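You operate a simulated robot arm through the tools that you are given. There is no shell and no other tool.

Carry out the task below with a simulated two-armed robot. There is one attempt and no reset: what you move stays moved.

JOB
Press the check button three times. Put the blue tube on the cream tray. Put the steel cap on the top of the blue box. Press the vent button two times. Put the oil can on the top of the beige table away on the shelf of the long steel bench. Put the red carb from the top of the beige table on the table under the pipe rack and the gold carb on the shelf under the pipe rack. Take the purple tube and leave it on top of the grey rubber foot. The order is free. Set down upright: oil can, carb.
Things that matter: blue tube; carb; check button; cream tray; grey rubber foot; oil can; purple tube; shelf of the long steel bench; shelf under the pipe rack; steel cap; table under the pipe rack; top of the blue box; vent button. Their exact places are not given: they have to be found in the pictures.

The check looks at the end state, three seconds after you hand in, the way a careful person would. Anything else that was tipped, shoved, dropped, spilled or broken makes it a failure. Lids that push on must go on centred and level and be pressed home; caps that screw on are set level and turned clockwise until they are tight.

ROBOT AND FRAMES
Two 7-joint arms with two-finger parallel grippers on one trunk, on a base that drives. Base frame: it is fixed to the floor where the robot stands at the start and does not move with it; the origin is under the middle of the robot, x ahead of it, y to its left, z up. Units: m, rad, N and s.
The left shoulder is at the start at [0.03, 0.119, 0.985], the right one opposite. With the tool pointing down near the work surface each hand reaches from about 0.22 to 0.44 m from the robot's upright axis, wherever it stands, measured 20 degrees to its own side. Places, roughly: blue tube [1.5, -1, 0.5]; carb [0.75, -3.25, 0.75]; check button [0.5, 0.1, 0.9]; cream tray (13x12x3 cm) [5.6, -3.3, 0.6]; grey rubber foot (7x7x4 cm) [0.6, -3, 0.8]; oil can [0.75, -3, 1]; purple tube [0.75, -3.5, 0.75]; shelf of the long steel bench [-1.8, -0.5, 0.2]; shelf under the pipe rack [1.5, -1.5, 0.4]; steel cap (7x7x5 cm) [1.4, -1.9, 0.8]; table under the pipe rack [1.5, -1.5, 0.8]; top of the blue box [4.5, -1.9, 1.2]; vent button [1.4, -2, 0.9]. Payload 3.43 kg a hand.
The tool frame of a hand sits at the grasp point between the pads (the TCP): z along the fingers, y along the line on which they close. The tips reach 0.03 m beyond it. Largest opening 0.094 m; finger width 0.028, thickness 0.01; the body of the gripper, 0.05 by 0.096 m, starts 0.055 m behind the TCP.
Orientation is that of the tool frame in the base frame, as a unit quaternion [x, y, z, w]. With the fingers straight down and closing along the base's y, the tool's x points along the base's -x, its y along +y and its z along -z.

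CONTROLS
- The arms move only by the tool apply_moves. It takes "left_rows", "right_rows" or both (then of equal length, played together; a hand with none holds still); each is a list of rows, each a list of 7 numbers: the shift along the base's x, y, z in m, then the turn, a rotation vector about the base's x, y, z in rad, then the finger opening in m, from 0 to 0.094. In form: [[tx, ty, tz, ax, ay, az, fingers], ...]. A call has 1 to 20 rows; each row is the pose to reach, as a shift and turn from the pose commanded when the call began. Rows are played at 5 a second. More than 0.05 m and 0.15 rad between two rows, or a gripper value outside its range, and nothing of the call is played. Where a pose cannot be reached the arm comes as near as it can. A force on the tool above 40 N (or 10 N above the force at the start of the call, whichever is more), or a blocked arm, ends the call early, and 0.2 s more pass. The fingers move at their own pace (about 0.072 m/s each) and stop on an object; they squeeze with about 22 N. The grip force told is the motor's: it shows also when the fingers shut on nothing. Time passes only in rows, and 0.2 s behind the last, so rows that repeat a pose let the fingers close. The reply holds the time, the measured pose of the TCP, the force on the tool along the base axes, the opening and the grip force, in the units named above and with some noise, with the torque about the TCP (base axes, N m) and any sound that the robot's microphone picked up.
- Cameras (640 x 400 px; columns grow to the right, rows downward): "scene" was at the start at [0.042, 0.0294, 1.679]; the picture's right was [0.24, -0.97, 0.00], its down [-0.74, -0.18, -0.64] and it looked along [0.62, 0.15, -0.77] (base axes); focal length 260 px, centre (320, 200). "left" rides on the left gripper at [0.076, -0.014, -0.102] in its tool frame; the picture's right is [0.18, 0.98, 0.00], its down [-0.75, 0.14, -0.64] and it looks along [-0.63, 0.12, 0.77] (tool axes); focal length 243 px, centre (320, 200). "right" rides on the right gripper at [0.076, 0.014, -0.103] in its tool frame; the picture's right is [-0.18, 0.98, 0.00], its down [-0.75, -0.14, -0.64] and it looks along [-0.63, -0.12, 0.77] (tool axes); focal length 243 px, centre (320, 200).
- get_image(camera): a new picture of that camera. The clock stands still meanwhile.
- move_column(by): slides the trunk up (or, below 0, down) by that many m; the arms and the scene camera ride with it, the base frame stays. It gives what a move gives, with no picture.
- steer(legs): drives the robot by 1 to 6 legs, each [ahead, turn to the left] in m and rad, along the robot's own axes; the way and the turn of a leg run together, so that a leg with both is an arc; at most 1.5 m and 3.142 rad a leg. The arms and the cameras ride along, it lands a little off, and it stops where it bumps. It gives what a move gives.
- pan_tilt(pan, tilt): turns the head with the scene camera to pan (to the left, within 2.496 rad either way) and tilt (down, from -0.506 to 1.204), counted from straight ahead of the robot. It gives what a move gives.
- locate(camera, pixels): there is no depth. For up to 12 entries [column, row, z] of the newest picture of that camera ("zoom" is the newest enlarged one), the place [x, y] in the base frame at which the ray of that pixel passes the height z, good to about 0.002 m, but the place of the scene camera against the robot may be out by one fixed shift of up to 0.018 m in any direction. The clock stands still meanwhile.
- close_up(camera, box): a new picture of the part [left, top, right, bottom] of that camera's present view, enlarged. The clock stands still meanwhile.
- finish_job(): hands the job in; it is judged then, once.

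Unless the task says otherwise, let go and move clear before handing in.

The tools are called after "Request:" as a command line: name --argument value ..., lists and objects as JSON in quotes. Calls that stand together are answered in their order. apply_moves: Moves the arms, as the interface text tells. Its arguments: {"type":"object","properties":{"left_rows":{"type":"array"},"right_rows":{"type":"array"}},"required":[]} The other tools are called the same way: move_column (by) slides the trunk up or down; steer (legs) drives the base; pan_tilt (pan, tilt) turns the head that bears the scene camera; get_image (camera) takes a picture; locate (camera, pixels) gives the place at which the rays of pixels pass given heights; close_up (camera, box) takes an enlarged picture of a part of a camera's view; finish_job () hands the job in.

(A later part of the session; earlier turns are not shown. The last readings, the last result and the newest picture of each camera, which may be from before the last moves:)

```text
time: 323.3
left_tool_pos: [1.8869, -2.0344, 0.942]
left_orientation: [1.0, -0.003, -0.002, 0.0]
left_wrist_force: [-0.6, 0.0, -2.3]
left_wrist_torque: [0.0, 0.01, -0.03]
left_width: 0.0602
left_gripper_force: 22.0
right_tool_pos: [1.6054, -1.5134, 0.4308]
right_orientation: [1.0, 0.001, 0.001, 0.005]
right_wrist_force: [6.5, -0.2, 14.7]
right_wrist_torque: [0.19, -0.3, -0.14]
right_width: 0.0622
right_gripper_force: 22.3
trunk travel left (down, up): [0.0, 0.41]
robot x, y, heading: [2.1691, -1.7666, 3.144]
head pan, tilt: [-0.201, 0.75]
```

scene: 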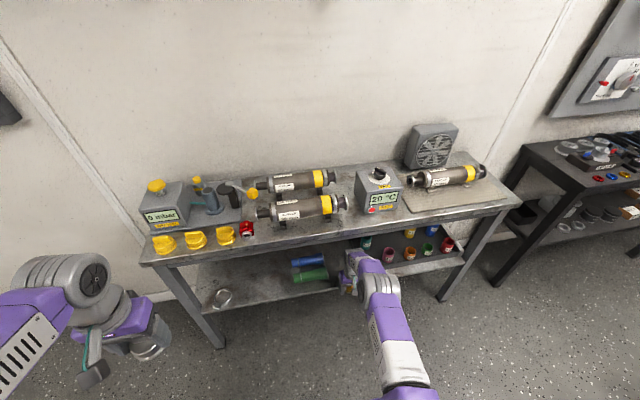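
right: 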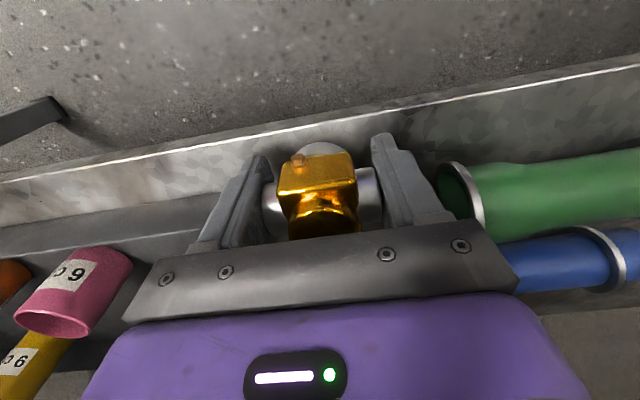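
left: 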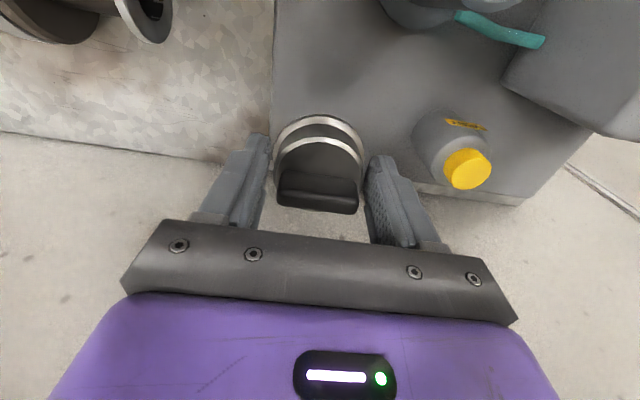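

Contact at TCP 0.431. I'll ease up slightly and open a few millimetres on each side.

Request:
apply_moves --right_rows '[[0, 0, 0.0015, 0, 0, 0, 0.055], [0, 0, 0.0015, 0, 0, 0, 0.064], [0, 0, 0.0015, 0, 0, 0, 0.07], [0, 0, 0.0015, 0, 0, 0, 0.078], [0, 0, 0.0015, 0, 0, 0, 0.08], [0, 0, 0.0015, 0, 0, 0, 0.08]]'

Request:
close_up --camera "right" --box '[210, 60, 450, 240]'

```text
time: 324.7
left_tool_pos: [1.8861, -2.0335, 0.9429]
left_orientation: [1.0, -0.004, 0.0, 0.0]
left_wrist_force: [0.2, 0.4, -2.7]
left_wrist_torque: [0.03, 0.01, 0.02]
left_width: 0.06
left_gripper_force: 22.3
right_tool_pos: [1.6054, -1.5145, 0.4309]
right_orientation: [1.0, 0.002, 0.002, 0.005]
right_wrist_force: [-2.1, -4.8, 4.7]
right_wrist_torque: [0.11, 0.09, 0.11]
right_width: 0.0769
right_gripper_force: 0.1
trunk travel left (down, up): [0.0, 0.41]
robot x, y, heading: [2.1718, -1.7626, 3.139]
head pan, tilt: [-0.201, 0.75]
```

```text
2.22 times, centred on (330, 150) of right
```

zoom: 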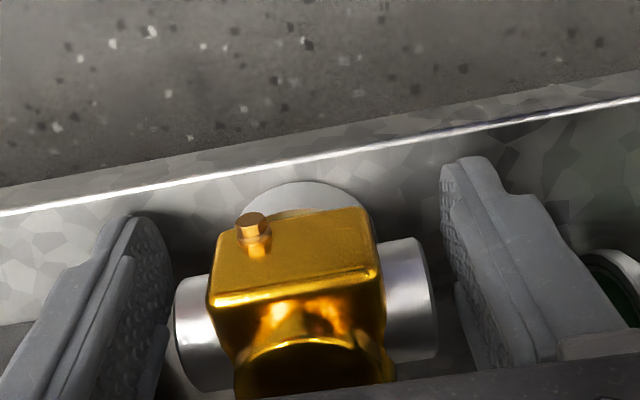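

The carb stands upright between the open fingers; the small side force is the fingertips rubbing the shelf. I'll raise 4 mm and reverse straight out.

Request:
apply_moves --right_rows '[[0, 0, 0.004, 0, 0, 0, 0.076], [0, 0, 0.005, 0, 0, 0, 0.076]]'

Request:
steer --legs '[[-0.15, 0]]'

Request:
get_image --camera "scene"

Request:
close_up --camera "scene" --box '[180, 160, 500, 340]'

```text
time: 325.3
left_tool_pos: [1.8854, -2.0345, 0.9435]
left_orientation: [1.0, -0.004, -0.001, 0.0]
left_wrist_force: [-0.1, 0.6, -1.8]
left_wrist_torque: [0.0, -0.04, -0.01]
left_width: 0.0605
left_gripper_force: 22.0
right_tool_pos: [1.6062, -1.5136, 0.4353]
right_orientation: [1.0, 0.0, 0.002, 0.005]
right_wrist_force: [-0.2, 0.4, 0.3]
right_wrist_torque: [0.03, -0.01, 0.05]
right_width: 0.0759
right_gripper_force: 0.1
trunk travel left (down, up): [0.0, 0.41]
robot x, y, heading: [2.1695, -1.768, 3.144]
head pan, tilt: [-0.201, 0.75]
```

```text
time: 326.7
left_tool_pos: [2.0371, -2.0338, 0.9422]
left_orientation: [1.0, -0.004, -0.001, 0.0]
left_wrist_force: [1.4, 0.0, -3.3]
left_wrist_torque: [0.0, 0.0, -0.02]
left_width: 0.0599
left_gripper_force: 21.5
right_tool_pos: [1.7569, -1.5144, 0.4351]
right_orientation: [1.0, 0.0, 0.001, 0.006]
right_wrist_force: [1.0, -0.1, 0.5]
right_wrist_torque: [0.01, 0.0, -0.01]
right_width: 0.0761
right_gripper_force: 0.1
trunk travel left (down, up): [0.0, 0.41]
robot x, y, heading: [2.3225, -1.767, 3.145]
head pan, tilt: [-0.201, 0.75]
```

```text
taken
```

scene: 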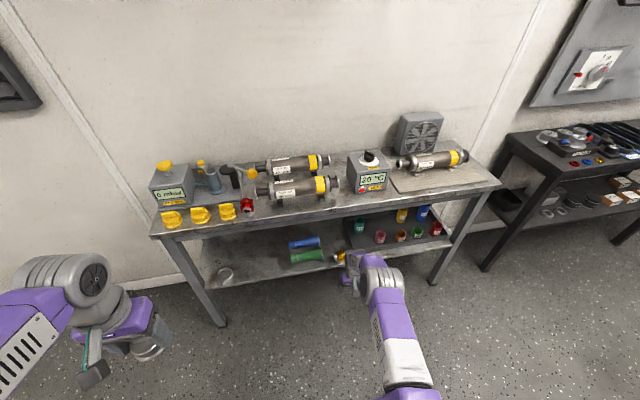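

```text
2.00 times, centred on (340, 250) of scene
```

zoom: 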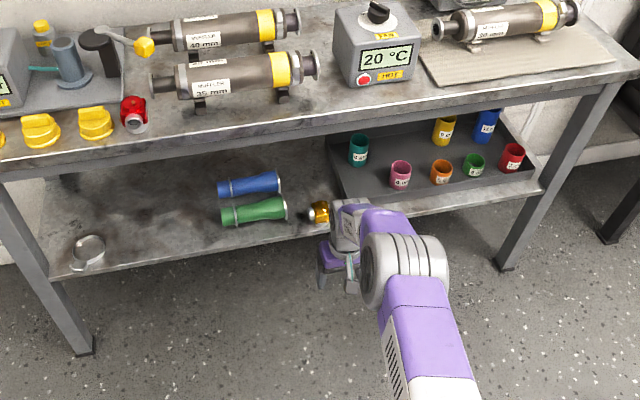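

The gold carb stands upright on the shelf. Next the blue tube: I'll drive north so it lies ahead and to the right, at y≈-1.33.

Request:
steer --legs '[[0, -1.574], [0.44, 0], [0, 1.571]]'

Request:
pan_tilt --pan -0.3 --tilt 0.65

Request:
get_image --camera "scene"

Request:
close_up --camera "scene" --box '[220, 160, 420, 300]'

```text
time: 337.0
left_tool_pos: [2.0419, -1.6072, 0.9428]
left_orientation: [1.0, 0.014, -0.001, 0.0]
left_wrist_force: [0.6, 0.4, -3.0]
left_wrist_torque: [0.02, 0.04, -0.01]
left_width: 0.06
left_gripper_force: 21.8
right_tool_pos: [1.7451, -1.0987, 0.4355]
right_orientation: [1.0, 0.018, 0.002, 0.006]
right_wrist_force: [-0.1, -1.0, -0.2]
right_wrist_torque: [-0.01, 0.02, 0.0]
right_width: 0.0762
right_gripper_force: 0.0
trunk travel left (down, up): [0.0, 0.41]
robot x, y, heading: [2.3196, -1.333, -3.106]
head pan, tilt: [-0.201, 0.75]
```

```text
time: 337.7
left_tool_pos: [2.0416, -1.6087, 0.9422]
left_orientation: [1.0, 0.013, -0.001, 0.0]
left_wrist_force: [-0.1, -0.6, -2.0]
left_wrist_torque: [-0.03, -0.03, 0.01]
left_width: 0.0601
left_gripper_force: 21.5
right_tool_pos: [1.7452, -1.0976, 0.4367]
right_orientation: [1.0, 0.018, 0.002, 0.006]
right_wrist_force: [0.7, 0.6, 0.4]
right_wrist_torque: [0.01, 0.03, 0.0]
right_width: 0.076
right_gripper_force: 0.1
trunk travel left (down, up): [0.0, 0.41]
robot x, y, heading: [2.3158, -1.3327, -3.107]
head pan, tilt: [-0.3, 0.649]
```

```text
taken
```

scene: 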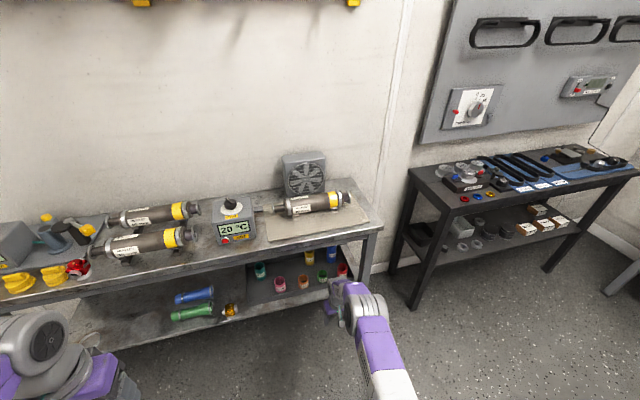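

```text
2.86 times, centred on (320, 230) of scene
```

zoom: 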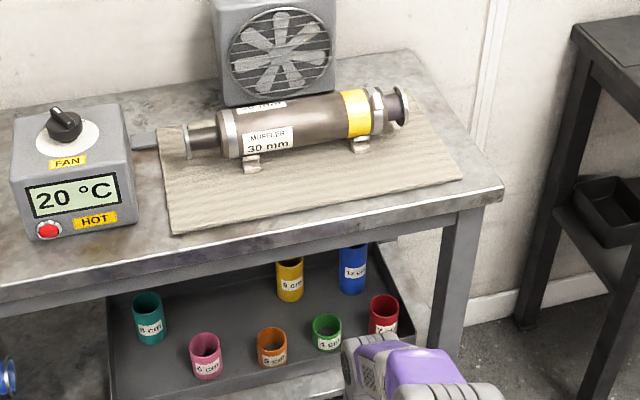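

The tube is in view. I'll turn the right hand toward it outside the table: first yaw about -0.56 rad and raise, then pitch forward 0.85 rad.

Request:
apply_moves --right_rows '[[0.01, 0, 0.02, 0, 0, -0.14, 0.076], [0.02, 0, 0.04, 0, 0, -0.28, 0.085], [0.03, 0, 0.065, 0, 0, -0.42, 0.092], [0.04, 0, 0.085, 0, 0, -0.56, 0.092], [0.04, 0, 0.085, 0, 0, -0.56, 0.092]]'

Request:
apply_moves --right_rows '[[0, 0, 0, 0.0708, 0.1227, 0, 0.092], [0, 0, 0, 0.1417, 0.2453, 0, 0.092], [0, 0, 0, 0.2125, 0.368, 0, 0.092], [0, 0, 0, 0.2833, 0.4907, 0, 0.092], [0, 0, 0, 0.3542, 0.6133, 0, 0.092], [0, 0, 0, 0.425, 0.736, 0, 0.092], [0, 0, 0, 0.425, 0.736, 0, 0.092]]'

Request:
get_image --camera "right"

Request:
get_image --camera "scene"

```text
time: 338.9
left_tool_pos: [2.0422, -1.6088, 0.9437]
left_orientation: [1.0, 0.013, -0.001, 0.0]
left_wrist_force: [-0.2, -0.8, -2.8]
left_wrist_torque: [0.01, -0.03, 0.02]
left_width: 0.06
left_gripper_force: 21.9
right_tool_pos: [1.7849, -1.0983, 0.5206]
right_orientation: [0.965, -0.261, -0.001, 0.004]
right_wrist_force: [0.2, -0.7, -0.1]
right_wrist_torque: [-0.04, 0.01, 0.02]
right_width: 0.0923
right_gripper_force: 0.0
trunk travel left (down, up): [0.0, 0.41]
robot x, y, heading: [2.3163, -1.3254, -3.106]
head pan, tilt: [-0.3, 0.649]
```

```text
time: 340.5
left_tool_pos: [2.0409, -1.6086, 0.9417]
left_orientation: [1.0, 0.014, -0.001, 0.0]
left_wrist_force: [-0.7, 0.3, -2.8]
left_wrist_torque: [-0.02, -0.02, -0.01]
left_width: 0.0601
left_gripper_force: 21.5
right_tool_pos: [1.7834, -1.0983, 0.5209]
right_orientation: [0.88, -0.235, -0.4, -0.101]
right_wrist_force: [-0.3, 0.1, 0.1]
right_wrist_torque: [0.01, -0.01, -0.01]
right_width: 0.092
right_gripper_force: 0.0
trunk travel left (down, up): [0.0, 0.41]
robot x, y, heading: [2.3189, -1.3286, -3.111]
head pan, tilt: [-0.3, 0.649]
```

```text
taken
```

right: 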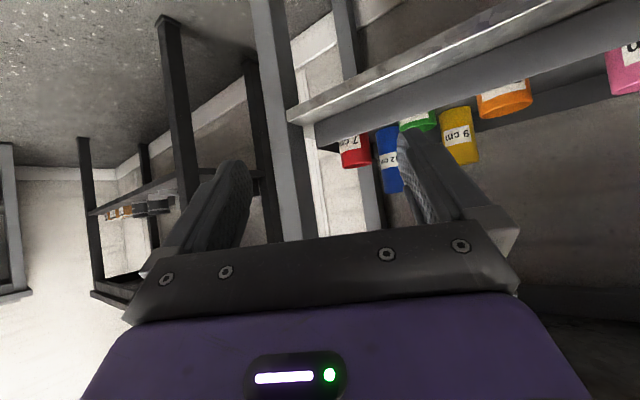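

```text
taken
```

scene: 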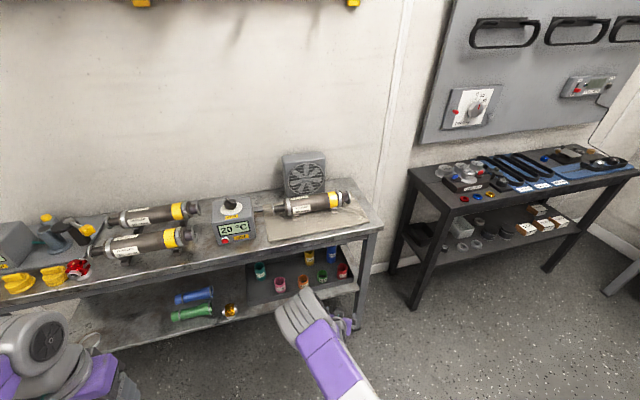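

The right camera now sees the tray upside down, blue at (388,160) between red and yellow. To remove the head camera's fixed shift, I'll calibrate with the gold carb, whose place I know.

Request:
close_up --camera "scene" --box '[200, 230, 360, 330]'

Request:
locate --camera "right" --pixels '[[389, 160, 0.5], [389, 160, 0.48], [389, 160, 0.46], [389, 160, 0.44]]'

Request:
close_up --camera "right" --box '[320, 90, 480, 210]'

```text
4.00 times, centred on (280, 280) of scene
```

zoom: 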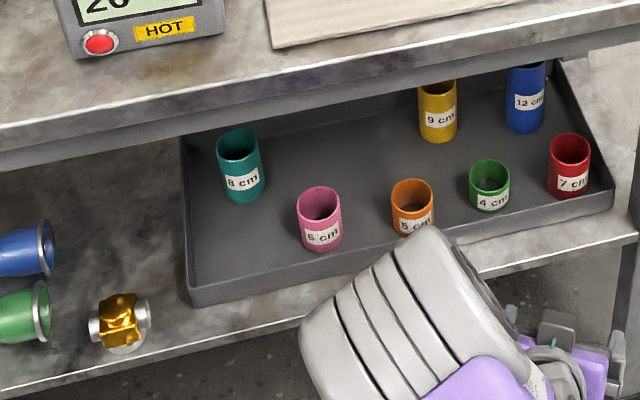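

```text
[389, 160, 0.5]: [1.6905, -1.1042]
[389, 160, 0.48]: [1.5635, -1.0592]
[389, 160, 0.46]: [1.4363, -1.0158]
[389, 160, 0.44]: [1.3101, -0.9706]
```

```text
3.33 times, centred on (400, 150) of right
```

zoom: 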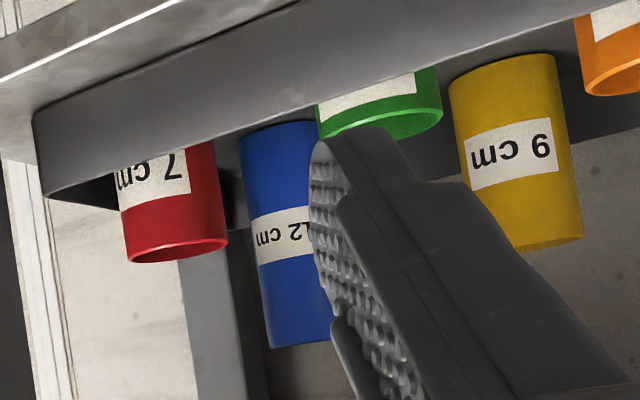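

Request:
locate --camera "scene" --pixels '[[230.5, 315, 0.4], [230, 308.5, 0.457], [331.5, 261, 0.41], [331.5, 245.5, 0.5], [341, 285, 0.48], [342.5, 289, 0.41]]'

Request:
locate --camera "right" --pixels '[[389, 160, 0.465], [394, 192, 0.53], [394, 192, 0.52], [394, 192, 0.51], [357, 165, 0.48]]'

```text
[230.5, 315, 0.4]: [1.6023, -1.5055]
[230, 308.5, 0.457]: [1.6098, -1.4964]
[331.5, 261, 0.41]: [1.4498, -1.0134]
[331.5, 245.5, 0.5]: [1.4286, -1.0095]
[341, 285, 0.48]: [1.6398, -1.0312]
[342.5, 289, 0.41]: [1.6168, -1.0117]
```

```text
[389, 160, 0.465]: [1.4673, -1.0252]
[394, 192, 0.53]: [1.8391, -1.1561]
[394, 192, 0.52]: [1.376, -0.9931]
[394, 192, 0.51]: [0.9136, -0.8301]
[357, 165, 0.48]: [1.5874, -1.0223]
```

Two views agree: the blue tube's axis is at about (1.452,-1.021) with its top at z≈0.522. I'll retract the hand a bit, drive 16 cm closer and square up, so the arm alone can go in along its pointing direction, over the low green and orange tubes.

Request:
apply_moves --right_rows '[[0.03, -0.02, 0.005, 0, 0, 0, 0.07], [0.06, -0.045, 0.01, 0, 0, 0, 0.068], [0.085, -0.075, 0.015, 0, 0, 0, 0.068], [0.085, -0.075, 0.015, 0, 0, 0, 0.068]]'

Request:
steer --legs '[[0.165, -0.033]]'

Request:
get_image --camera "right"

Request:
get_image --camera "scene"

```text
time: 341.5
left_tool_pos: [2.0416, -1.6074, 0.9415]
left_orientation: [1.0, 0.013, -0.002, 0.0]
left_wrist_force: [0.2, -1.6, -1.5]
left_wrist_torque: [0.0, -0.04, 0.01]
left_width: 0.0601
left_gripper_force: 21.7
right_tool_pos: [1.8697, -1.1724, 0.5366]
right_orientation: [0.881, -0.234, -0.399, -0.101]
right_wrist_force: [-0.3, 0.2, -0.5]
right_wrist_torque: [0.0, -0.03, -0.02]
right_width: 0.0682
right_gripper_force: 0.0
trunk travel left (down, up): [0.0, 0.41]
robot x, y, heading: [2.3195, -1.3315, -3.106]
head pan, tilt: [-0.3, 0.649]
```

```text
time: 342.9
left_tool_pos: [1.8667, -1.6017, 0.9419]
left_orientation: [1.0, -0.003, 0.0, 0.0]
left_wrist_force: [-0.3, 0.4, -3.2]
left_wrist_torque: [0.01, 0.0, 0.02]
left_width: 0.0603
left_gripper_force: 21.8
right_tool_pos: [1.7092, -1.1596, 0.5354]
right_orientation: [0.877, -0.248, -0.397, -0.107]
right_wrist_force: [0.2, -0.7, -0.1]
right_wrist_torque: [-0.01, 0.01, 0.02]
right_width: 0.0679
right_gripper_force: 0.0
trunk travel left (down, up): [0.0, 0.41]
robot x, y, heading: [2.1546, -1.3312, -3.142]
head pan, tilt: [-0.3, 0.649]
```

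```text
taken
```

right: 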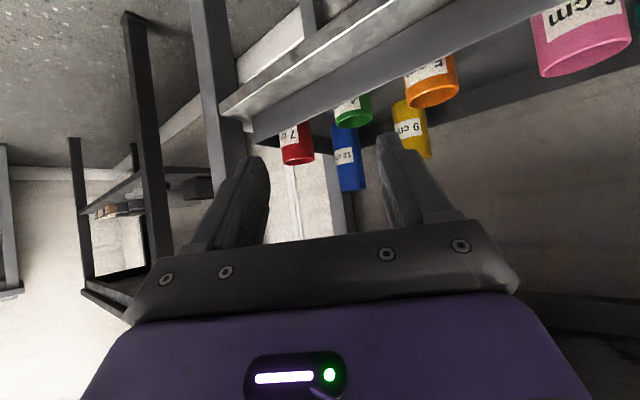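

```text
taken
```

scene: 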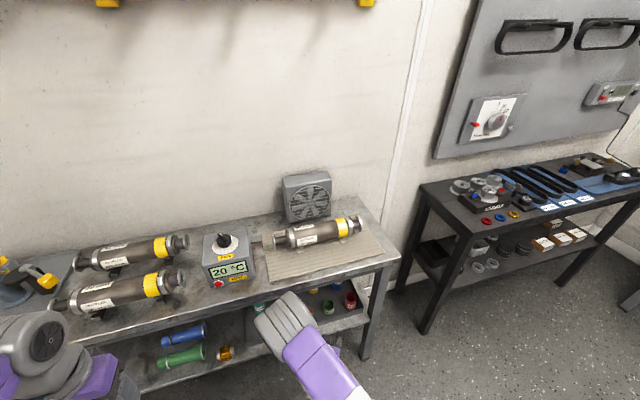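

Request:
close_up --camera "right" --box '[260, 90, 420, 210]'

Request:
locate --camera "right" --pixels '[[349, 158, 0.48], [349, 158, 0.47], [349, 158, 0.46], [349, 158, 0.45], [297, 160, 0.47], [352, 190, 0.522], [352, 190, 0.518]]'

```text
3.33 times, centred on (340, 150) of right
```

zoom: 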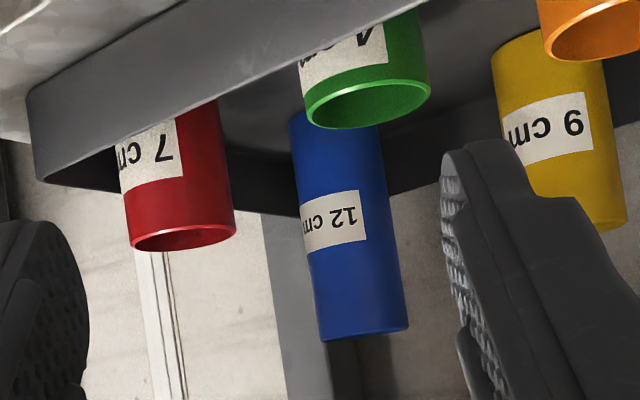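

```text
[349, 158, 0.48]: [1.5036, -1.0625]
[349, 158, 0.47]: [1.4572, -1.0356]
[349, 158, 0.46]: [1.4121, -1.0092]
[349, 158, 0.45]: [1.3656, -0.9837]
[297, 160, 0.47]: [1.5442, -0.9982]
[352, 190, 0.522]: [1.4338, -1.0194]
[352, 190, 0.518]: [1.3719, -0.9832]
```

The tube's bearing is now clear. I'll shift 2.2 cm sideways onto its line, then advance along the pointing direction at this height, stopping about 11 cm short.

Request:
apply_moves --right_rows '[[-0.0113, -0.0189, 0, 0, 0, 0, 0.068], [-0.0456, 0.0016, 0, 0, 0, 0, 0.068], [-0.08, 0.0221, 0, 0, 0, 0, 0.068], [-0.1143, 0.0427, 0, 0, 0, 0, 0.068], [-0.1486, 0.0632, 0, 0, 0, 0, 0.068], [-0.1743, 0.0786, 0, 0, 0, 0, 0.068], [-0.1743, 0.0786, 0, 0, 0, 0, 0.068]]'

Request:
get_image --camera "right"

Request:
get_image --camera "scene"

```text
time: 344.5
left_tool_pos: [1.8683, -1.602, 0.9431]
left_orientation: [1.0, -0.002, 0.0, -0.001]
left_wrist_force: [-0.2, 0.0, -2.3]
left_wrist_torque: [-0.02, -0.03, 0.01]
left_width: 0.0602
left_gripper_force: 21.9
right_tool_pos: [1.5351, -1.0812, 0.5401]
right_orientation: [0.877, -0.248, -0.397, -0.107]
right_wrist_force: [0.3, 0.1, 0.0]
right_wrist_torque: [0.0, -0.01, 0.0]
right_width: 0.0679
right_gripper_force: 0.0
trunk travel left (down, up): [0.0, 0.41]
robot x, y, heading: [2.1498, -1.3326, -3.141]
head pan, tilt: [-0.3, 0.649]
```

```text
taken
```

right: 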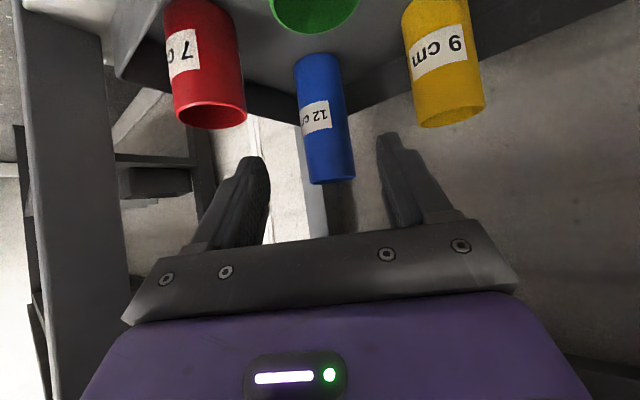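

```text
taken
```

scene: 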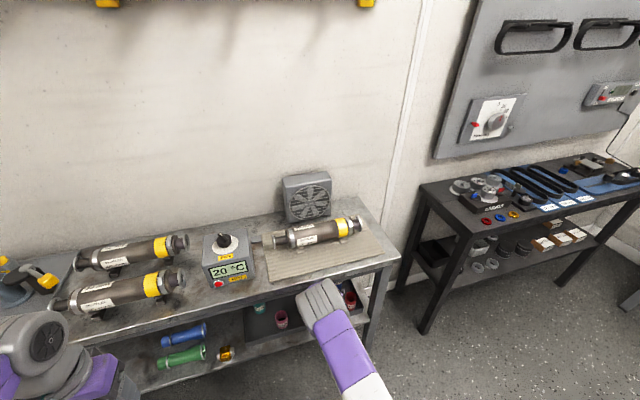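

Request:
locate --camera "right" --pixels '[[324, 120, 0.48], [324, 120, 0.47], [324, 120, 0.46], [324, 120, 0.45], [333, 181, 0.522], [333, 181, 0.52], [315, 58, 0.41], [315, 58, 0.402]]'

Request:
close_up --camera "right" --box '[220, 30, 440, 200]'

```text
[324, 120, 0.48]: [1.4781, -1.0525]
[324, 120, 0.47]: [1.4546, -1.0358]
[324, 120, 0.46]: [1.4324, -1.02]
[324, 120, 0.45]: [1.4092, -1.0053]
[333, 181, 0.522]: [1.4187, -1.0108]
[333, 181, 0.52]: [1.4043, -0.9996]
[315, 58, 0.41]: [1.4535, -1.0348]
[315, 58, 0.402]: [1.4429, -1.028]
```

```text
2.35 times, centred on (330, 115) of right
```

zoom: 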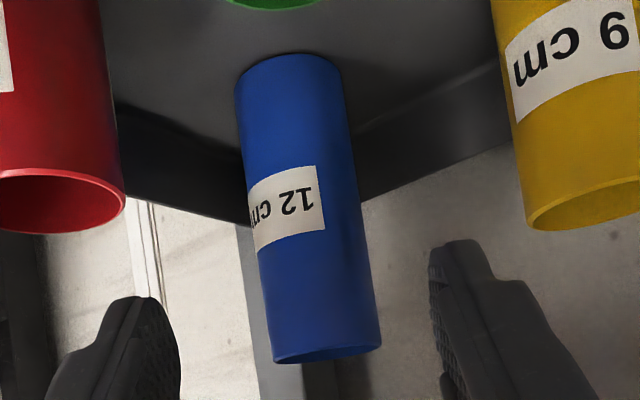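

The tube's centre comes out at (1.433,-1.021), exactly on my line, 11.8 cm ahead. I'll lower 4 cm and advance onto it in small steps.

Request:
apply_moves --right_rows '[[0, 0, -0.02, 0, 0, 0, 0.068], [0, 0, -0.04, 0, 0, 0, 0.068], [-0.0257, 0.0154, -0.04, 0, 0, 0, 0.068], [-0.0515, 0.0308, -0.04, 0, 0, 0, 0.068], [-0.0772, 0.0462, -0.04, 0, 0, 0, 0.068], [-0.0772, 0.0462, -0.04, 0, 0, 0, 0.068]]'

Request:
get_image --camera "right"

```text
time: 345.9
left_tool_pos: [1.8679, -1.6002, 0.9421]
left_orientation: [1.0, -0.003, -0.001, 0.0]
left_wrist_force: [-0.2, -0.8, -3.7]
left_wrist_torque: [0.02, -0.01, 0.0]
left_width: 0.0602
left_gripper_force: 21.7
right_tool_pos: [1.4573, -1.036, 0.4967]
right_orientation: [0.878, -0.247, -0.397, -0.106]
right_wrist_force: [-0.2, 0.7, -1.1]
right_wrist_torque: [0.03, 0.0, 0.0]
right_width: 0.068
right_gripper_force: 0.0
trunk travel left (down, up): [0.0, 0.41]
robot x, y, heading: [2.1555, -1.335, -3.138]
head pan, tilt: [-0.3, 0.649]
```

```text
taken
```

right: 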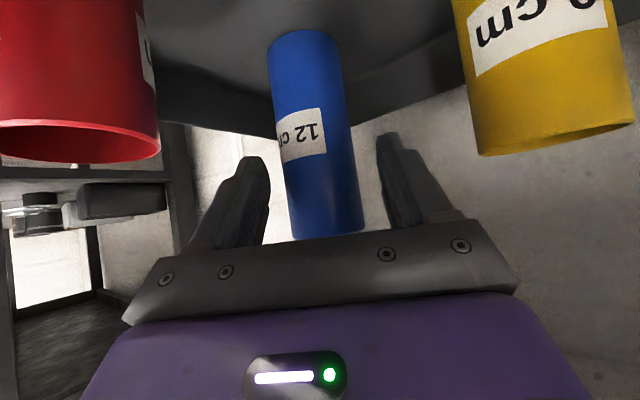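

The tube stands centred between the fingers. I'll advance the last 2.6 cm and close.

Request:
apply_moves --right_rows '[[-0.012, 0.007, 0, 0, 0, 0, 0.068], [-0.0223, 0.0133, 0, 0, 0, 0, 0.068], [-0.0223, 0.0133, 0, 0, 0, 0, 0.055], [-0.0223, 0.0133, 0, 0, 0, 0, 0.04], [-0.0223, 0.0133, 0, 0, 0, 0, 0.03], [-0.0223, 0.0133, 0, 0, 0, 0, 0.03]]'

Request:
get_image --camera "right"

```text
time: 347.3
left_tool_pos: [1.867, -1.6024, 0.9419]
left_orientation: [1.0, -0.003, 0.0, 0.0]
left_wrist_force: [-0.3, 0.3, -3.0]
left_wrist_torque: [0.02, -0.04, 0.07]
left_width: 0.06
left_gripper_force: 21.9
right_tool_pos: [1.4348, -1.0224, 0.4949]
right_orientation: [0.877, -0.249, -0.397, -0.107]
right_wrist_force: [0.5, 0.0, 0.5]
right_wrist_torque: [-0.03, -0.03, -0.02]
right_width: 0.0521
right_gripper_force: 22.1
trunk travel left (down, up): [0.0, 0.41]
robot x, y, heading: [2.151, -1.3353, -3.141]
head pan, tilt: [-0.3, 0.649]
```

```text
taken
```

right: 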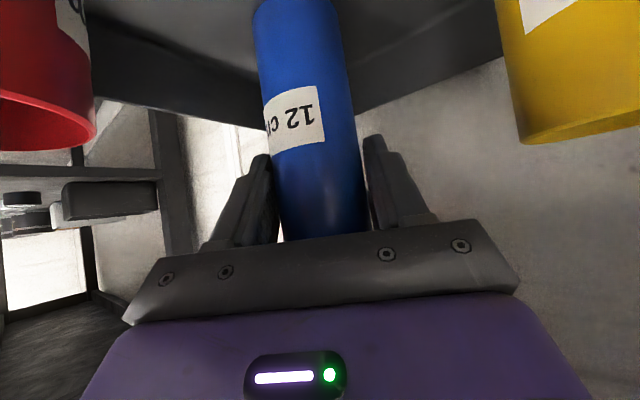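

The blue tube is gripped (0.052). I'll lift 2 cm, withdraw between green and red, then lift more and come out over the tray wall.

Request:
apply_moves --right_rows '[[0, 0, 0.01, 0, 0, 0, 0.03], [0, 0, 0.02, 0, 0, 0, 0.03], [0.028, -0.0112, 0.02, 0, 0, 0, 0.03], [0.056, -0.0224, 0.02, 0, 0, 0, 0.03], [0.083, -0.0336, 0.02, 0, 0, 0, 0.03], [0.083, -0.0336, 0.035, 0, 0, 0, 0.03], [0.083, -0.0336, 0.05, 0, 0, 0, 0.03], [0.083, -0.0336, 0.05, 0, 0, 0, 0.03]]'

Request:
get_image --camera "right"

```text
time: 349.1
left_tool_pos: [1.8675, -1.6013, 0.9416]
left_orientation: [1.0, -0.002, 0.0, 0.0]
left_wrist_force: [0.3, 0.2, -2.6]
left_wrist_torque: [-0.02, -0.02, 0.0]
left_width: 0.0598
left_gripper_force: 22.3
right_tool_pos: [1.5188, -1.0557, 0.5451]
right_orientation: [0.878, -0.248, -0.396, -0.106]
right_wrist_force: [0.5, 0.5, -1.6]
right_wrist_torque: [-0.01, 0.02, 0.01]
right_width: 0.0522
right_gripper_force: 21.6
trunk travel left (down, up): [0.0, 0.41]
robot x, y, heading: [2.1534, -1.332, -3.144]
head pan, tilt: [-0.3, 0.649]
```

```text
taken
```

right: 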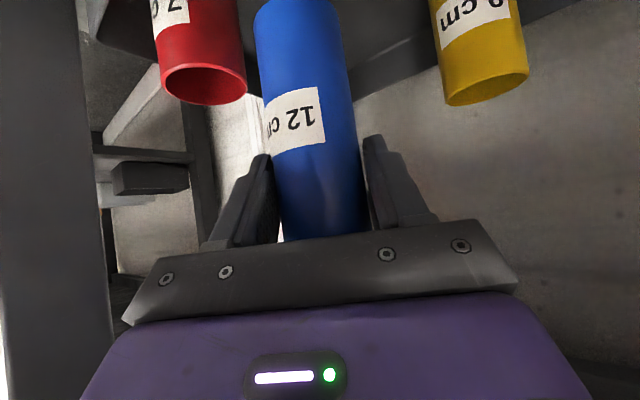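

No contact, and the tube is lifted with red and yellow undisturbed. I'll continue out along the withdrawal line while rising.

Request:
apply_moves --right_rows '[[0.015, -0.009, 0.008, 0, 0, 0, 0.03], [0.043, -0.026, 0.015, 0, 0, 0, 0.03], [0.08, -0.048, 0.025, 0, 0, 0, 0.03], [0.117, -0.07, 0.035, 0, 0, 0, 0.03], [0.155, -0.09, 0.045, 0, 0, 0, 0.03], [0.195, -0.11, 0.055, 0, 0, 0, 0.03], [0.235, -0.13, 0.065, 0, 0, 0, 0.03], [0.235, -0.13, 0.065, 0, 0, 0, 0.03]]'

Request:
steer --legs '[[-0.25, 0]]'

Request:
pan_tilt --pan 0.0 --tilt 0.7

Request:
get_image --camera "scene"

Request:
close_up --camera "scene" --box '[150, 150, 470, 330]'

```text
time: 350.9
left_tool_pos: [1.8673, -1.603, 0.9421]
left_orientation: [1.0, -0.003, -0.001, 0.0]
left_wrist_force: [0.8, -0.3, -2.9]
left_wrist_torque: [0.02, -0.02, 0.01]
left_width: 0.0598
left_gripper_force: 22.4
right_tool_pos: [1.7537, -1.1853, 0.6138]
right_orientation: [0.877, -0.249, -0.398, -0.108]
right_wrist_force: [-0.9, 0.3, -2.3]
right_wrist_torque: [0.0, 0.02, 0.0]
right_width: 0.0521
right_gripper_force: 22.2
trunk travel left (down, up): [0.0, 0.41]
robot x, y, heading: [2.1523, -1.3339, -3.137]
head pan, tilt: [-0.3, 0.649]
```

```text
time: 352.8
left_tool_pos: [2.1197, -1.6028, 0.9428]
left_orientation: [1.0, -0.002, -0.001, 0.0]
left_wrist_force: [0.2, -0.3, -2.5]
left_wrist_torque: [-0.01, 0.01, 0.0]
left_width: 0.0603
left_gripper_force: 22.2
right_tool_pos: [2.0041, -1.1857, 0.613]
right_orientation: [0.877, -0.248, -0.397, -0.107]
right_wrist_force: [0.2, 0.6, -1.6]
right_wrist_torque: [0.02, -0.02, 0.02]
right_width: 0.0521
right_gripper_force: 22.1
trunk travel left (down, up): [0.0, 0.41]
robot x, y, heading: [2.4048, -1.3302, -3.139]
head pan, tilt: [-0.3, 0.649]
```

```text
time: 353.6
left_tool_pos: [2.1187, -1.603, 0.9441]
left_orientation: [1.0, -0.002, 0.0, 0.0]
left_wrist_force: [0.0, 0.1, -2.0]
left_wrist_torque: [0.0, 0.02, -0.04]
left_width: 0.06
left_gripper_force: 22.4
right_tool_pos: [2.0038, -1.1869, 0.6127]
right_orientation: [0.878, -0.248, -0.397, -0.106]
right_wrist_force: [-0.2, 0.1, -2.2]
right_wrist_torque: [0.0, -0.03, -0.02]
right_width: 0.052
right_gripper_force: 22.0
trunk travel left (down, up): [0.0, 0.41]
robot x, y, heading: [2.4062, -1.3348, -3.134]
head pan, tilt: [0.0, 0.7]
```

```text
taken
```

scene: 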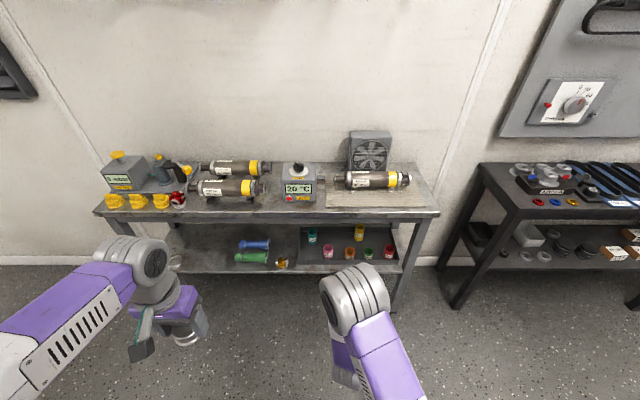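

```text
2.00 times, centred on (310, 240) of scene
```

zoom: 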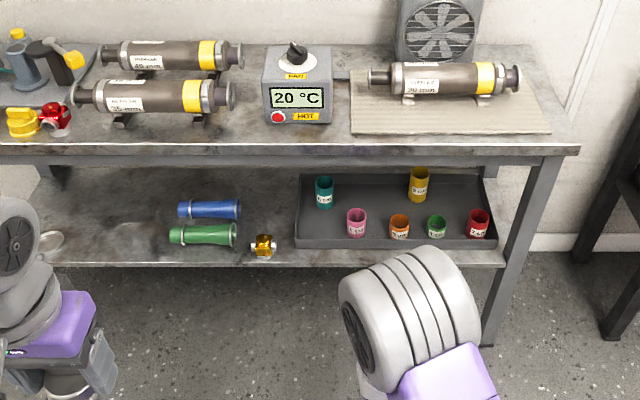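

Everything on the table and shelf is in order: gold carb standing, tray tubes standing. I'll raise the trunk and look around toward the blue machine.

Request:
move_column --by 0.25

Request:
steer --legs '[[0, -1.571]]'

Request:
pan_tilt --pan -1.3 --tilt 0.5

Request:
get_image --camera "scene"

Request:
pan_tilt --pan -2.2 --tilt 0.5

Request:
get_image --camera "scene"

Request:
pan_tilt --pan -0.5 --tilt 0.5

Request:
get_image --camera "scene"

```text
time: 356.1
left_tool_pos: [2.1184, -1.6028, 1.1921]
left_orientation: [1.0, -0.002, 0.0, 0.0]
left_wrist_force: [0.1, -0.5, -3.3]
left_wrist_torque: [-0.02, -0.02, 0.02]
left_width: 0.0601
left_gripper_force: 21.6
right_tool_pos: [2.0039, -1.1858, 0.863]
right_orientation: [0.878, -0.248, -0.396, -0.107]
right_wrist_force: [-0.1, -0.3, -3.4]
right_wrist_torque: [-0.02, -0.01, -0.01]
right_width: 0.0522
right_gripper_force: 22.0
trunk travel left (down, up): [-0.25, 0.16]
robot x, y, heading: [2.4051, -1.3311, -3.141]
head pan, tilt: [0.0, 0.7]
```

```text
time: 360.4
left_tool_pos: [2.1358, -1.0478, 1.1914]
left_orientation: [-0.705, 0.709, 0.0, 0.001]
left_wrist_force: [-0.7, -0.7, -3.3]
left_wrist_torque: [0.0, -0.01, 0.02]
left_width: 0.06
left_gripper_force: 21.8
right_tool_pos: [2.5531, -0.9344, 0.8631]
right_orientation: [-0.445, 0.796, 0.205, 0.356]
right_wrist_force: [0.0, -0.3, -2.2]
right_wrist_torque: [-0.01, 0.04, -0.05]
right_width: 0.0524
right_gripper_force: 21.7
trunk travel left (down, up): [-0.25, 0.16]
robot x, y, heading: [2.4052, -1.3324, 1.569]
head pan, tilt: [0.0, 0.7]
```

```text
time: 361.8
left_tool_pos: [2.1362, -1.049, 1.1923]
left_orientation: [-0.706, 0.709, 0.001, 0.001]
left_wrist_force: [0.2, -0.2, -2.9]
left_wrist_torque: [-0.03, -0.01, -0.03]
left_width: 0.0599
left_gripper_force: 22.1
right_tool_pos: [2.5525, -0.934, 0.8633]
right_orientation: [-0.444, 0.796, 0.205, 0.356]
right_wrist_force: [0.2, -0.1, -2.8]
right_wrist_torque: [0.01, 0.0, -0.03]
right_width: 0.0522
right_gripper_force: 22.0
trunk travel left (down, up): [-0.25, 0.16]
robot x, y, heading: [2.4022, -1.3349, 1.573]
head pan, tilt: [-1.3, 0.499]
```

```text
taken
```

scene: 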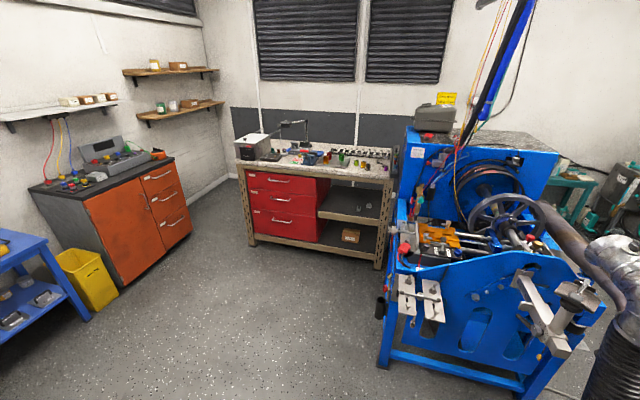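

```text
time: 363.0
left_tool_pos: [2.1347, -1.0469, 1.1919]
left_orientation: [-0.705, 0.709, 0.001, 0.0]
left_wrist_force: [0.3, 0.2, -2.7]
left_wrist_torque: [-0.03, -0.01, 0.02]
left_width: 0.06
left_gripper_force: 22.3
right_tool_pos: [2.5515, -0.9338, 0.8627]
right_orientation: [-0.444, 0.796, 0.205, 0.357]
right_wrist_force: [0.2, -0.3, -2.6]
right_wrist_torque: [-0.03, 0.03, -0.05]
right_width: 0.0523
right_gripper_force: 22.1
trunk travel left (down, up): [-0.25, 0.16]
robot x, y, heading: [2.4028, -1.3329, 1.569]
head pan, tilt: [-2.201, 0.499]
```

```text
taken
```

scene: 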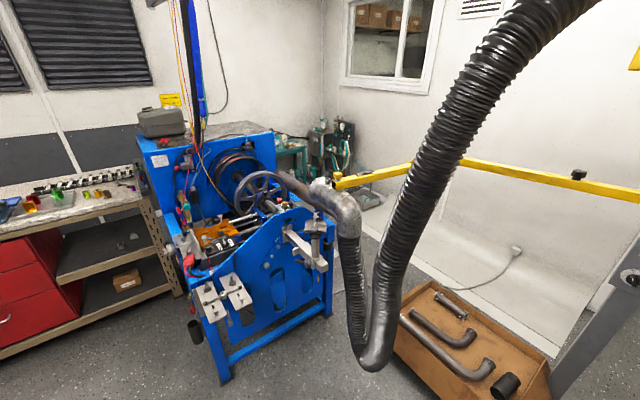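

```text
time: 364.8
left_tool_pos: [2.1354, -1.049, 1.192]
left_orientation: [-0.705, 0.709, 0.001, 0.001]
left_wrist_force: [-0.2, 0.1, -2.2]
left_wrist_torque: [-0.02, 0.01, -0.02]
left_width: 0.0599
left_gripper_force: 21.9
right_tool_pos: [2.5528, -0.9356, 0.8619]
right_orientation: [-0.445, 0.796, 0.205, 0.356]
right_wrist_force: [0.1, 0.7, -2.5]
right_wrist_torque: [0.02, 0.03, 0.01]
right_width: 0.0521
right_gripper_force: 22.1
trunk travel left (down, up): [-0.25, 0.16]
robot x, y, heading: [2.4044, -1.3347, 1.571]
head pan, tilt: [-0.499, 0.499]
```

```text
taken
```

scene: 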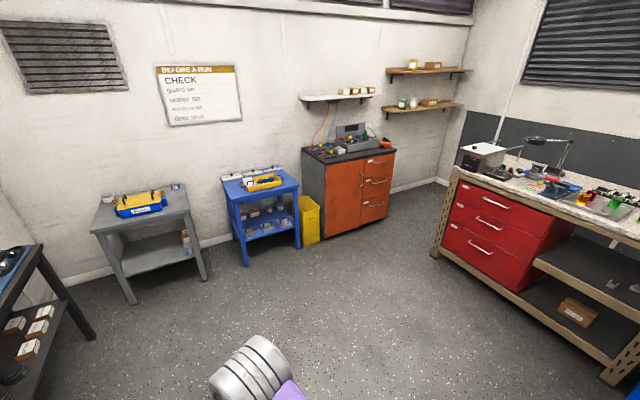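

The blue machine has a tall box with a flat speckled top at the back; the route could be along its north or south side. I'll look again toward it and measure.

Request:
pan_tilt --pan -1.6 --tilt 0.55

Request:
get_image --camera "scene"

Request:
locate --camera "scene" --pixels '[[247, 362, 0.0], [420, 340, 0.0], [290, 225, 0.0], [240, 255, 0.0], [270, 120, 1.2], [300, 95, 1.2], [420, 110, 1.2], [430, 200, 0.0]]'

Request:
close_up --camera "scene" --box '[200, 80, 520, 300]'

```text
time: 366.1
left_tool_pos: [2.1353, -1.0491, 1.1919]
left_orientation: [-0.706, 0.709, 0.0, 0.001]
left_wrist_force: [0.0, 0.0, -3.1]
left_wrist_torque: [-0.01, 0.02, -0.02]
left_width: 0.0604
left_gripper_force: 21.8
right_tool_pos: [2.5537, -0.9335, 0.8629]
right_orientation: [-0.444, 0.796, 0.204, 0.356]
right_wrist_force: [-0.7, 0.1, -2.6]
right_wrist_torque: [0.0, 0.0, 0.03]
right_width: 0.0522
right_gripper_force: 21.8
trunk travel left (down, up): [-0.25, 0.16]
robot x, y, heading: [2.4012, -1.3353, 1.574]
head pan, tilt: [-1.6, 0.55]
```

```text
taken
```

scene: 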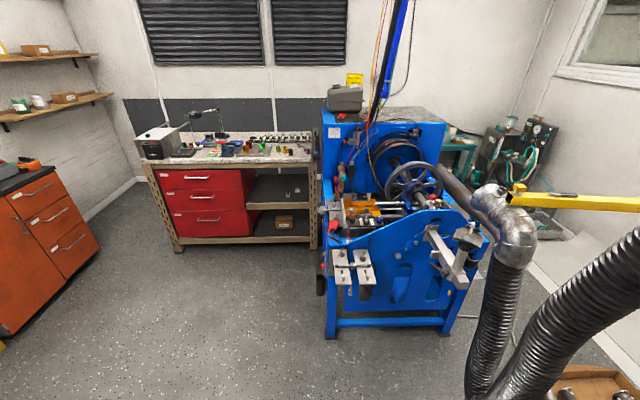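

```text
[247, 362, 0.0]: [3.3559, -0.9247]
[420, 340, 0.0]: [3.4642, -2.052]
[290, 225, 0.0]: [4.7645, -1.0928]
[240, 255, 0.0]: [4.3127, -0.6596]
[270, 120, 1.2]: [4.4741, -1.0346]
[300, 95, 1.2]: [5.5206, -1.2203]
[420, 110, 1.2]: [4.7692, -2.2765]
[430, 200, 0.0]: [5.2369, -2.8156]
```

```text
1.82 times, centred on (360, 190) of scene
```

zoom: 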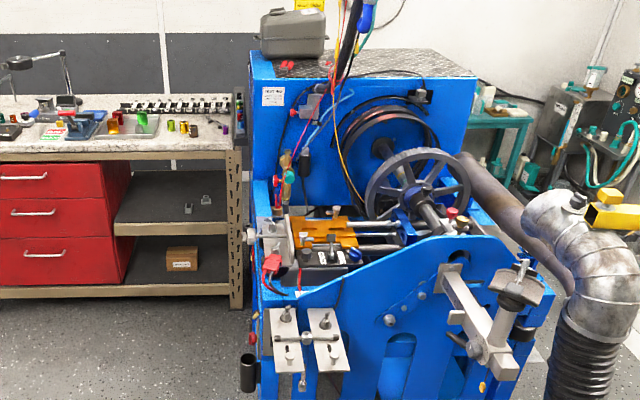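

Request:
locate --camera "scene" --pixels '[[331, 337, 0.0], [447, 333, 0.0], [318, 245, 0.0], [177, 250, 0.0], [334, 143, 1.15], [334, 110, 1.15], [440, 122, 1.15], [425, 108, 1.15], [310, 160, 0.9], [470, 262, 0.0]]'

Request:
pan_tilt --pan -2.1 --tilt 0.75

Request:
get_image --camera "scene"

```text
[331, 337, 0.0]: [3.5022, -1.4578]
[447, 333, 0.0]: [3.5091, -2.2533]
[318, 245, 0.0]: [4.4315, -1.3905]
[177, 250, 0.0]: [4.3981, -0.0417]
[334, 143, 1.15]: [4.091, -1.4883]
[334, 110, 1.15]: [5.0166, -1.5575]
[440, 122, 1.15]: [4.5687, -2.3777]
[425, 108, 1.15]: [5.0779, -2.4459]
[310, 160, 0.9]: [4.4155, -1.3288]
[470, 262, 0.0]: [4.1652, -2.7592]
```

```text
time: 367.0
left_tool_pos: [2.1349, -1.0475, 1.1925]
left_orientation: [-0.705, 0.709, 0.0, -0.001]
left_wrist_force: [-0.5, -0.1, -1.7]
left_wrist_torque: [0.01, 0.01, 0.0]
left_width: 0.06
left_gripper_force: 22.0
right_tool_pos: [2.5518, -0.9351, 0.8635]
right_orientation: [-0.445, 0.796, 0.205, 0.355]
right_wrist_force: [0.1, 0.1, -2.5]
right_wrist_torque: [-0.03, 0.03, 0.03]
right_width: 0.0522
right_gripper_force: 22.4
trunk travel left (down, up): [-0.25, 0.16]
robot x, y, heading: [2.404, -1.3305, 1.571]
head pan, tilt: [-2.1, 0.75]
```

```text
taken
```

scene: 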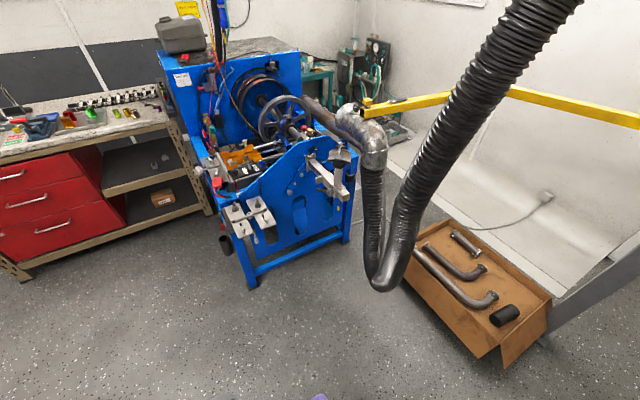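

The only way to the box's open south side is the southern lane, since the crane beam and hose close the middle. I'll retrace my path, so first I stretch both arms forward again to make them narrow.

Request:
apply_moves --left_rows '[[0.018, 0.035, -0.012, 0, 0, 0, 0.035], [0.037, 0.072, -0.025, 0, 0, 0, 0.035], [0.055, 0.11, -0.04, 0, 0, 0, 0.035], [0.075, 0.147, -0.055, 0, 0, 0, 0.035], [0.093, 0.184, -0.07, 0, 0, 0, 0.035], [0.112, 0.221, -0.085, 0, 0, 0, 0.035], [0.13, 0.259, -0.1, 0, 0, 0, 0.035], [0.15, 0.297, -0.11, 0, 0, 0, 0.035], [0.15, 0.297, -0.11, 0, 0, 0, 0.035]]' --right_rows '[[-0.002, 0.03, 0.024, 0, 0, 0.065, 0.03], [-0.004, 0.065, 0.048, 0, 0, 0.13, 0.03], [-0.006, 0.1, 0.072, 0, 0, 0.195, 0.03], [-0.009, 0.137, 0.096, 0, 0, 0.26, 0.03], [-0.011, 0.174, 0.12, 0, 0, 0.325, 0.03], [-0.014, 0.211, 0.144, 0, 0, 0.39, 0.03], [-0.016, 0.248, 0.168, 0, 0, 0.455, 0.03], [-0.018, 0.282, 0.19, 0, 0, 0.52, 0.03], [-0.018, 0.282, 0.19, 0, 0, 0.52, 0.03]]'

Request:
pan_tilt --pan 0.0 --tilt 1.1

Request:
get_image --camera "scene"

```text
time: 369.0
left_tool_pos: [2.2853, -0.753, 1.0822]
left_orientation: [-0.705, 0.709, 0.0, 0.001]
left_wrist_force: [0.2, 0.3, -2.5]
left_wrist_torque: [0.0, -0.01, -0.01]
left_width: 0.0601
left_gripper_force: 22.4
right_tool_pos: [2.5349, -0.6536, 1.054]
right_orientation: [-0.635, 0.655, 0.289, 0.291]
right_wrist_force: [0.5, -1.3, -2.1]
right_wrist_torque: [0.02, -0.02, -0.03]
right_width: 0.0521
right_gripper_force: 21.6
trunk travel left (down, up): [-0.25, 0.16]
robot x, y, heading: [2.4035, -1.3336, 1.569]
head pan, tilt: [-2.1, 0.75]
```

```text
time: 371.0
left_tool_pos: [2.2878, -0.7533, 1.0828]
left_orientation: [-0.705, 0.709, 0.0, 0.0]
left_wrist_force: [0.3, -0.9, -3.9]
left_wrist_torque: [0.0, -0.01, 0.0]
left_width: 0.0604
left_gripper_force: 22.2
right_tool_pos: [2.535, -0.6519, 1.0538]
right_orientation: [-0.635, 0.655, 0.29, 0.291]
right_wrist_force: [-0.6, 0.1, -2.8]
right_wrist_torque: [-0.01, 0.0, 0.01]
right_width: 0.0519
right_gripper_force: 21.3
trunk travel left (down, up): [-0.25, 0.16]
robot x, y, heading: [2.4056, -1.3296, 1.568]
head pan, tilt: [0.0, 1.1]
```

```text
taken
```

scene: 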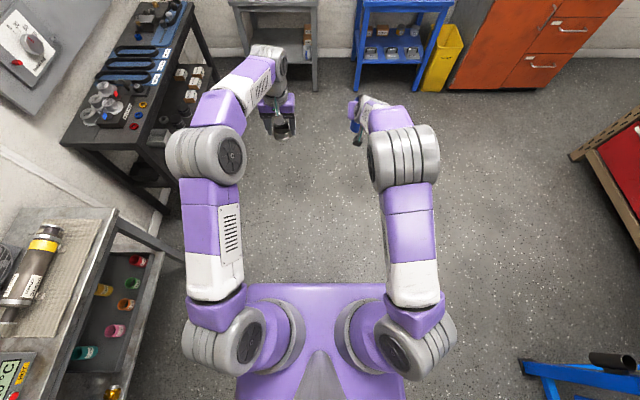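

The arms are narrow. I'll reverse to (2.19,-2.05) and line up for the gap by the table corner.

Request:
steer --legs '[[0, -0.29], [-0.747, 0], [0, -0.295]]'

Request:
pan_tilt --pan 0.0 --tilt 1.2

Request:
get_image --camera "scene"

```text
time: 377.0
left_tool_pos: [2.4196, -1.4999, 1.0815]
left_orientation: [-0.467, 0.884, 0.0, 0.0]
left_wrist_force: [0.8, 0.0, -2.8]
left_wrist_torque: [-0.02, 0.05, 0.03]
left_width: 0.0604
left_gripper_force: 22.2
right_tool_pos: [2.6796, -1.5562, 1.0539]
right_orientation: [-0.415, 0.812, 0.191, 0.363]
right_wrist_force: [-0.3, 0.1, -2.2]
right_wrist_torque: [-0.02, 0.0, 0.04]
right_width: 0.0516
right_gripper_force: 21.8
trunk travel left (down, up): [-0.25, 0.16]
robot x, y, heading: [2.1908, -2.046, 0.981]
head pan, tilt: [0.0, 1.1]
```

```text
time: 377.6
left_tool_pos: [2.4186, -1.4981, 1.0821]
left_orientation: [-0.467, 0.884, 0.0, 0.0]
left_wrist_force: [0.0, -0.2, -2.4]
left_wrist_torque: [-0.04, 0.0, -0.04]
left_width: 0.0604
left_gripper_force: 22.3
right_tool_pos: [2.6797, -1.5542, 1.0533]
right_orientation: [-0.416, 0.811, 0.192, 0.363]
right_wrist_force: [0.5, 0.5, -2.8]
right_wrist_torque: [0.0, 0.0, 0.02]
right_width: 0.0516
right_gripper_force: 22.0
trunk travel left (down, up): [-0.25, 0.16]
robot x, y, heading: [2.189, -2.0462, 0.983]
head pan, tilt: [0.0, 1.201]
```

```text
taken
```

scene: 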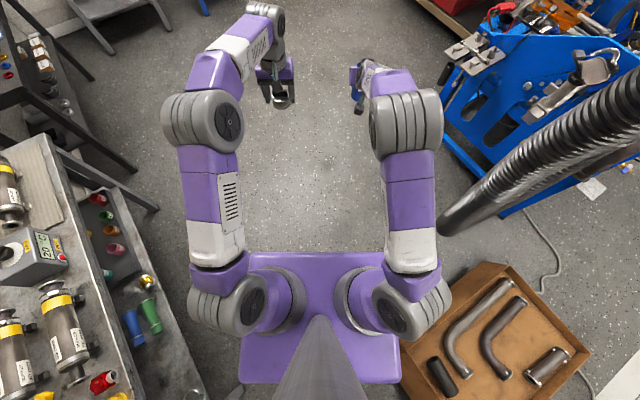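

I'm back at the earlier pose (2.19,-2.046, 0.98). I'll reverse along the same line, turn to north heading, and check.

Request:
steer --legs '[[-0.75, 0], [0, 0.64]]'

Request:
get_image --camera "scene"

```text
time: 383.4
left_tool_pos: [1.6313, -2.0964, 1.0816]
left_orientation: [0.718, -0.696, -0.001, 0.001]
left_wrist_force: [0.0, 0.0, -2.7]
left_wrist_torque: [0.0, -0.01, 0.02]
left_width: 0.0599
left_gripper_force: 22.3
right_tool_pos: [1.8746, -1.9871, 1.0538]
right_orientation: [0.646, -0.644, -0.294, -0.286]
right_wrist_force: [-0.6, 0.0, -2.5]
right_wrist_torque: [-0.03, -0.02, 0.0]
right_width: 0.0514
right_gripper_force: 21.7
trunk travel left (down, up): [-0.25, 0.16]
robot x, y, heading: [1.7672, -2.6721, 1.61]
head pan, tilt: [0.0, 1.201]
```

```text
taken
```

scene: 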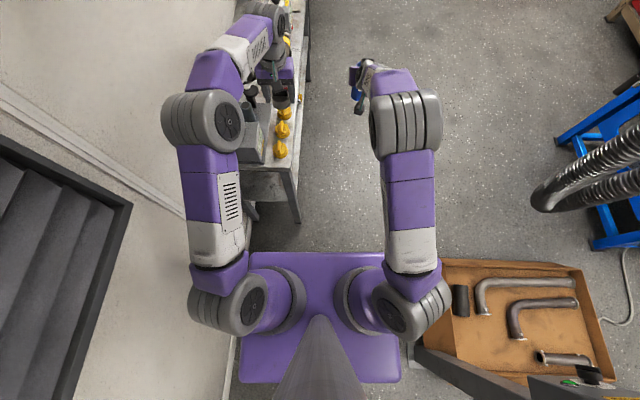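

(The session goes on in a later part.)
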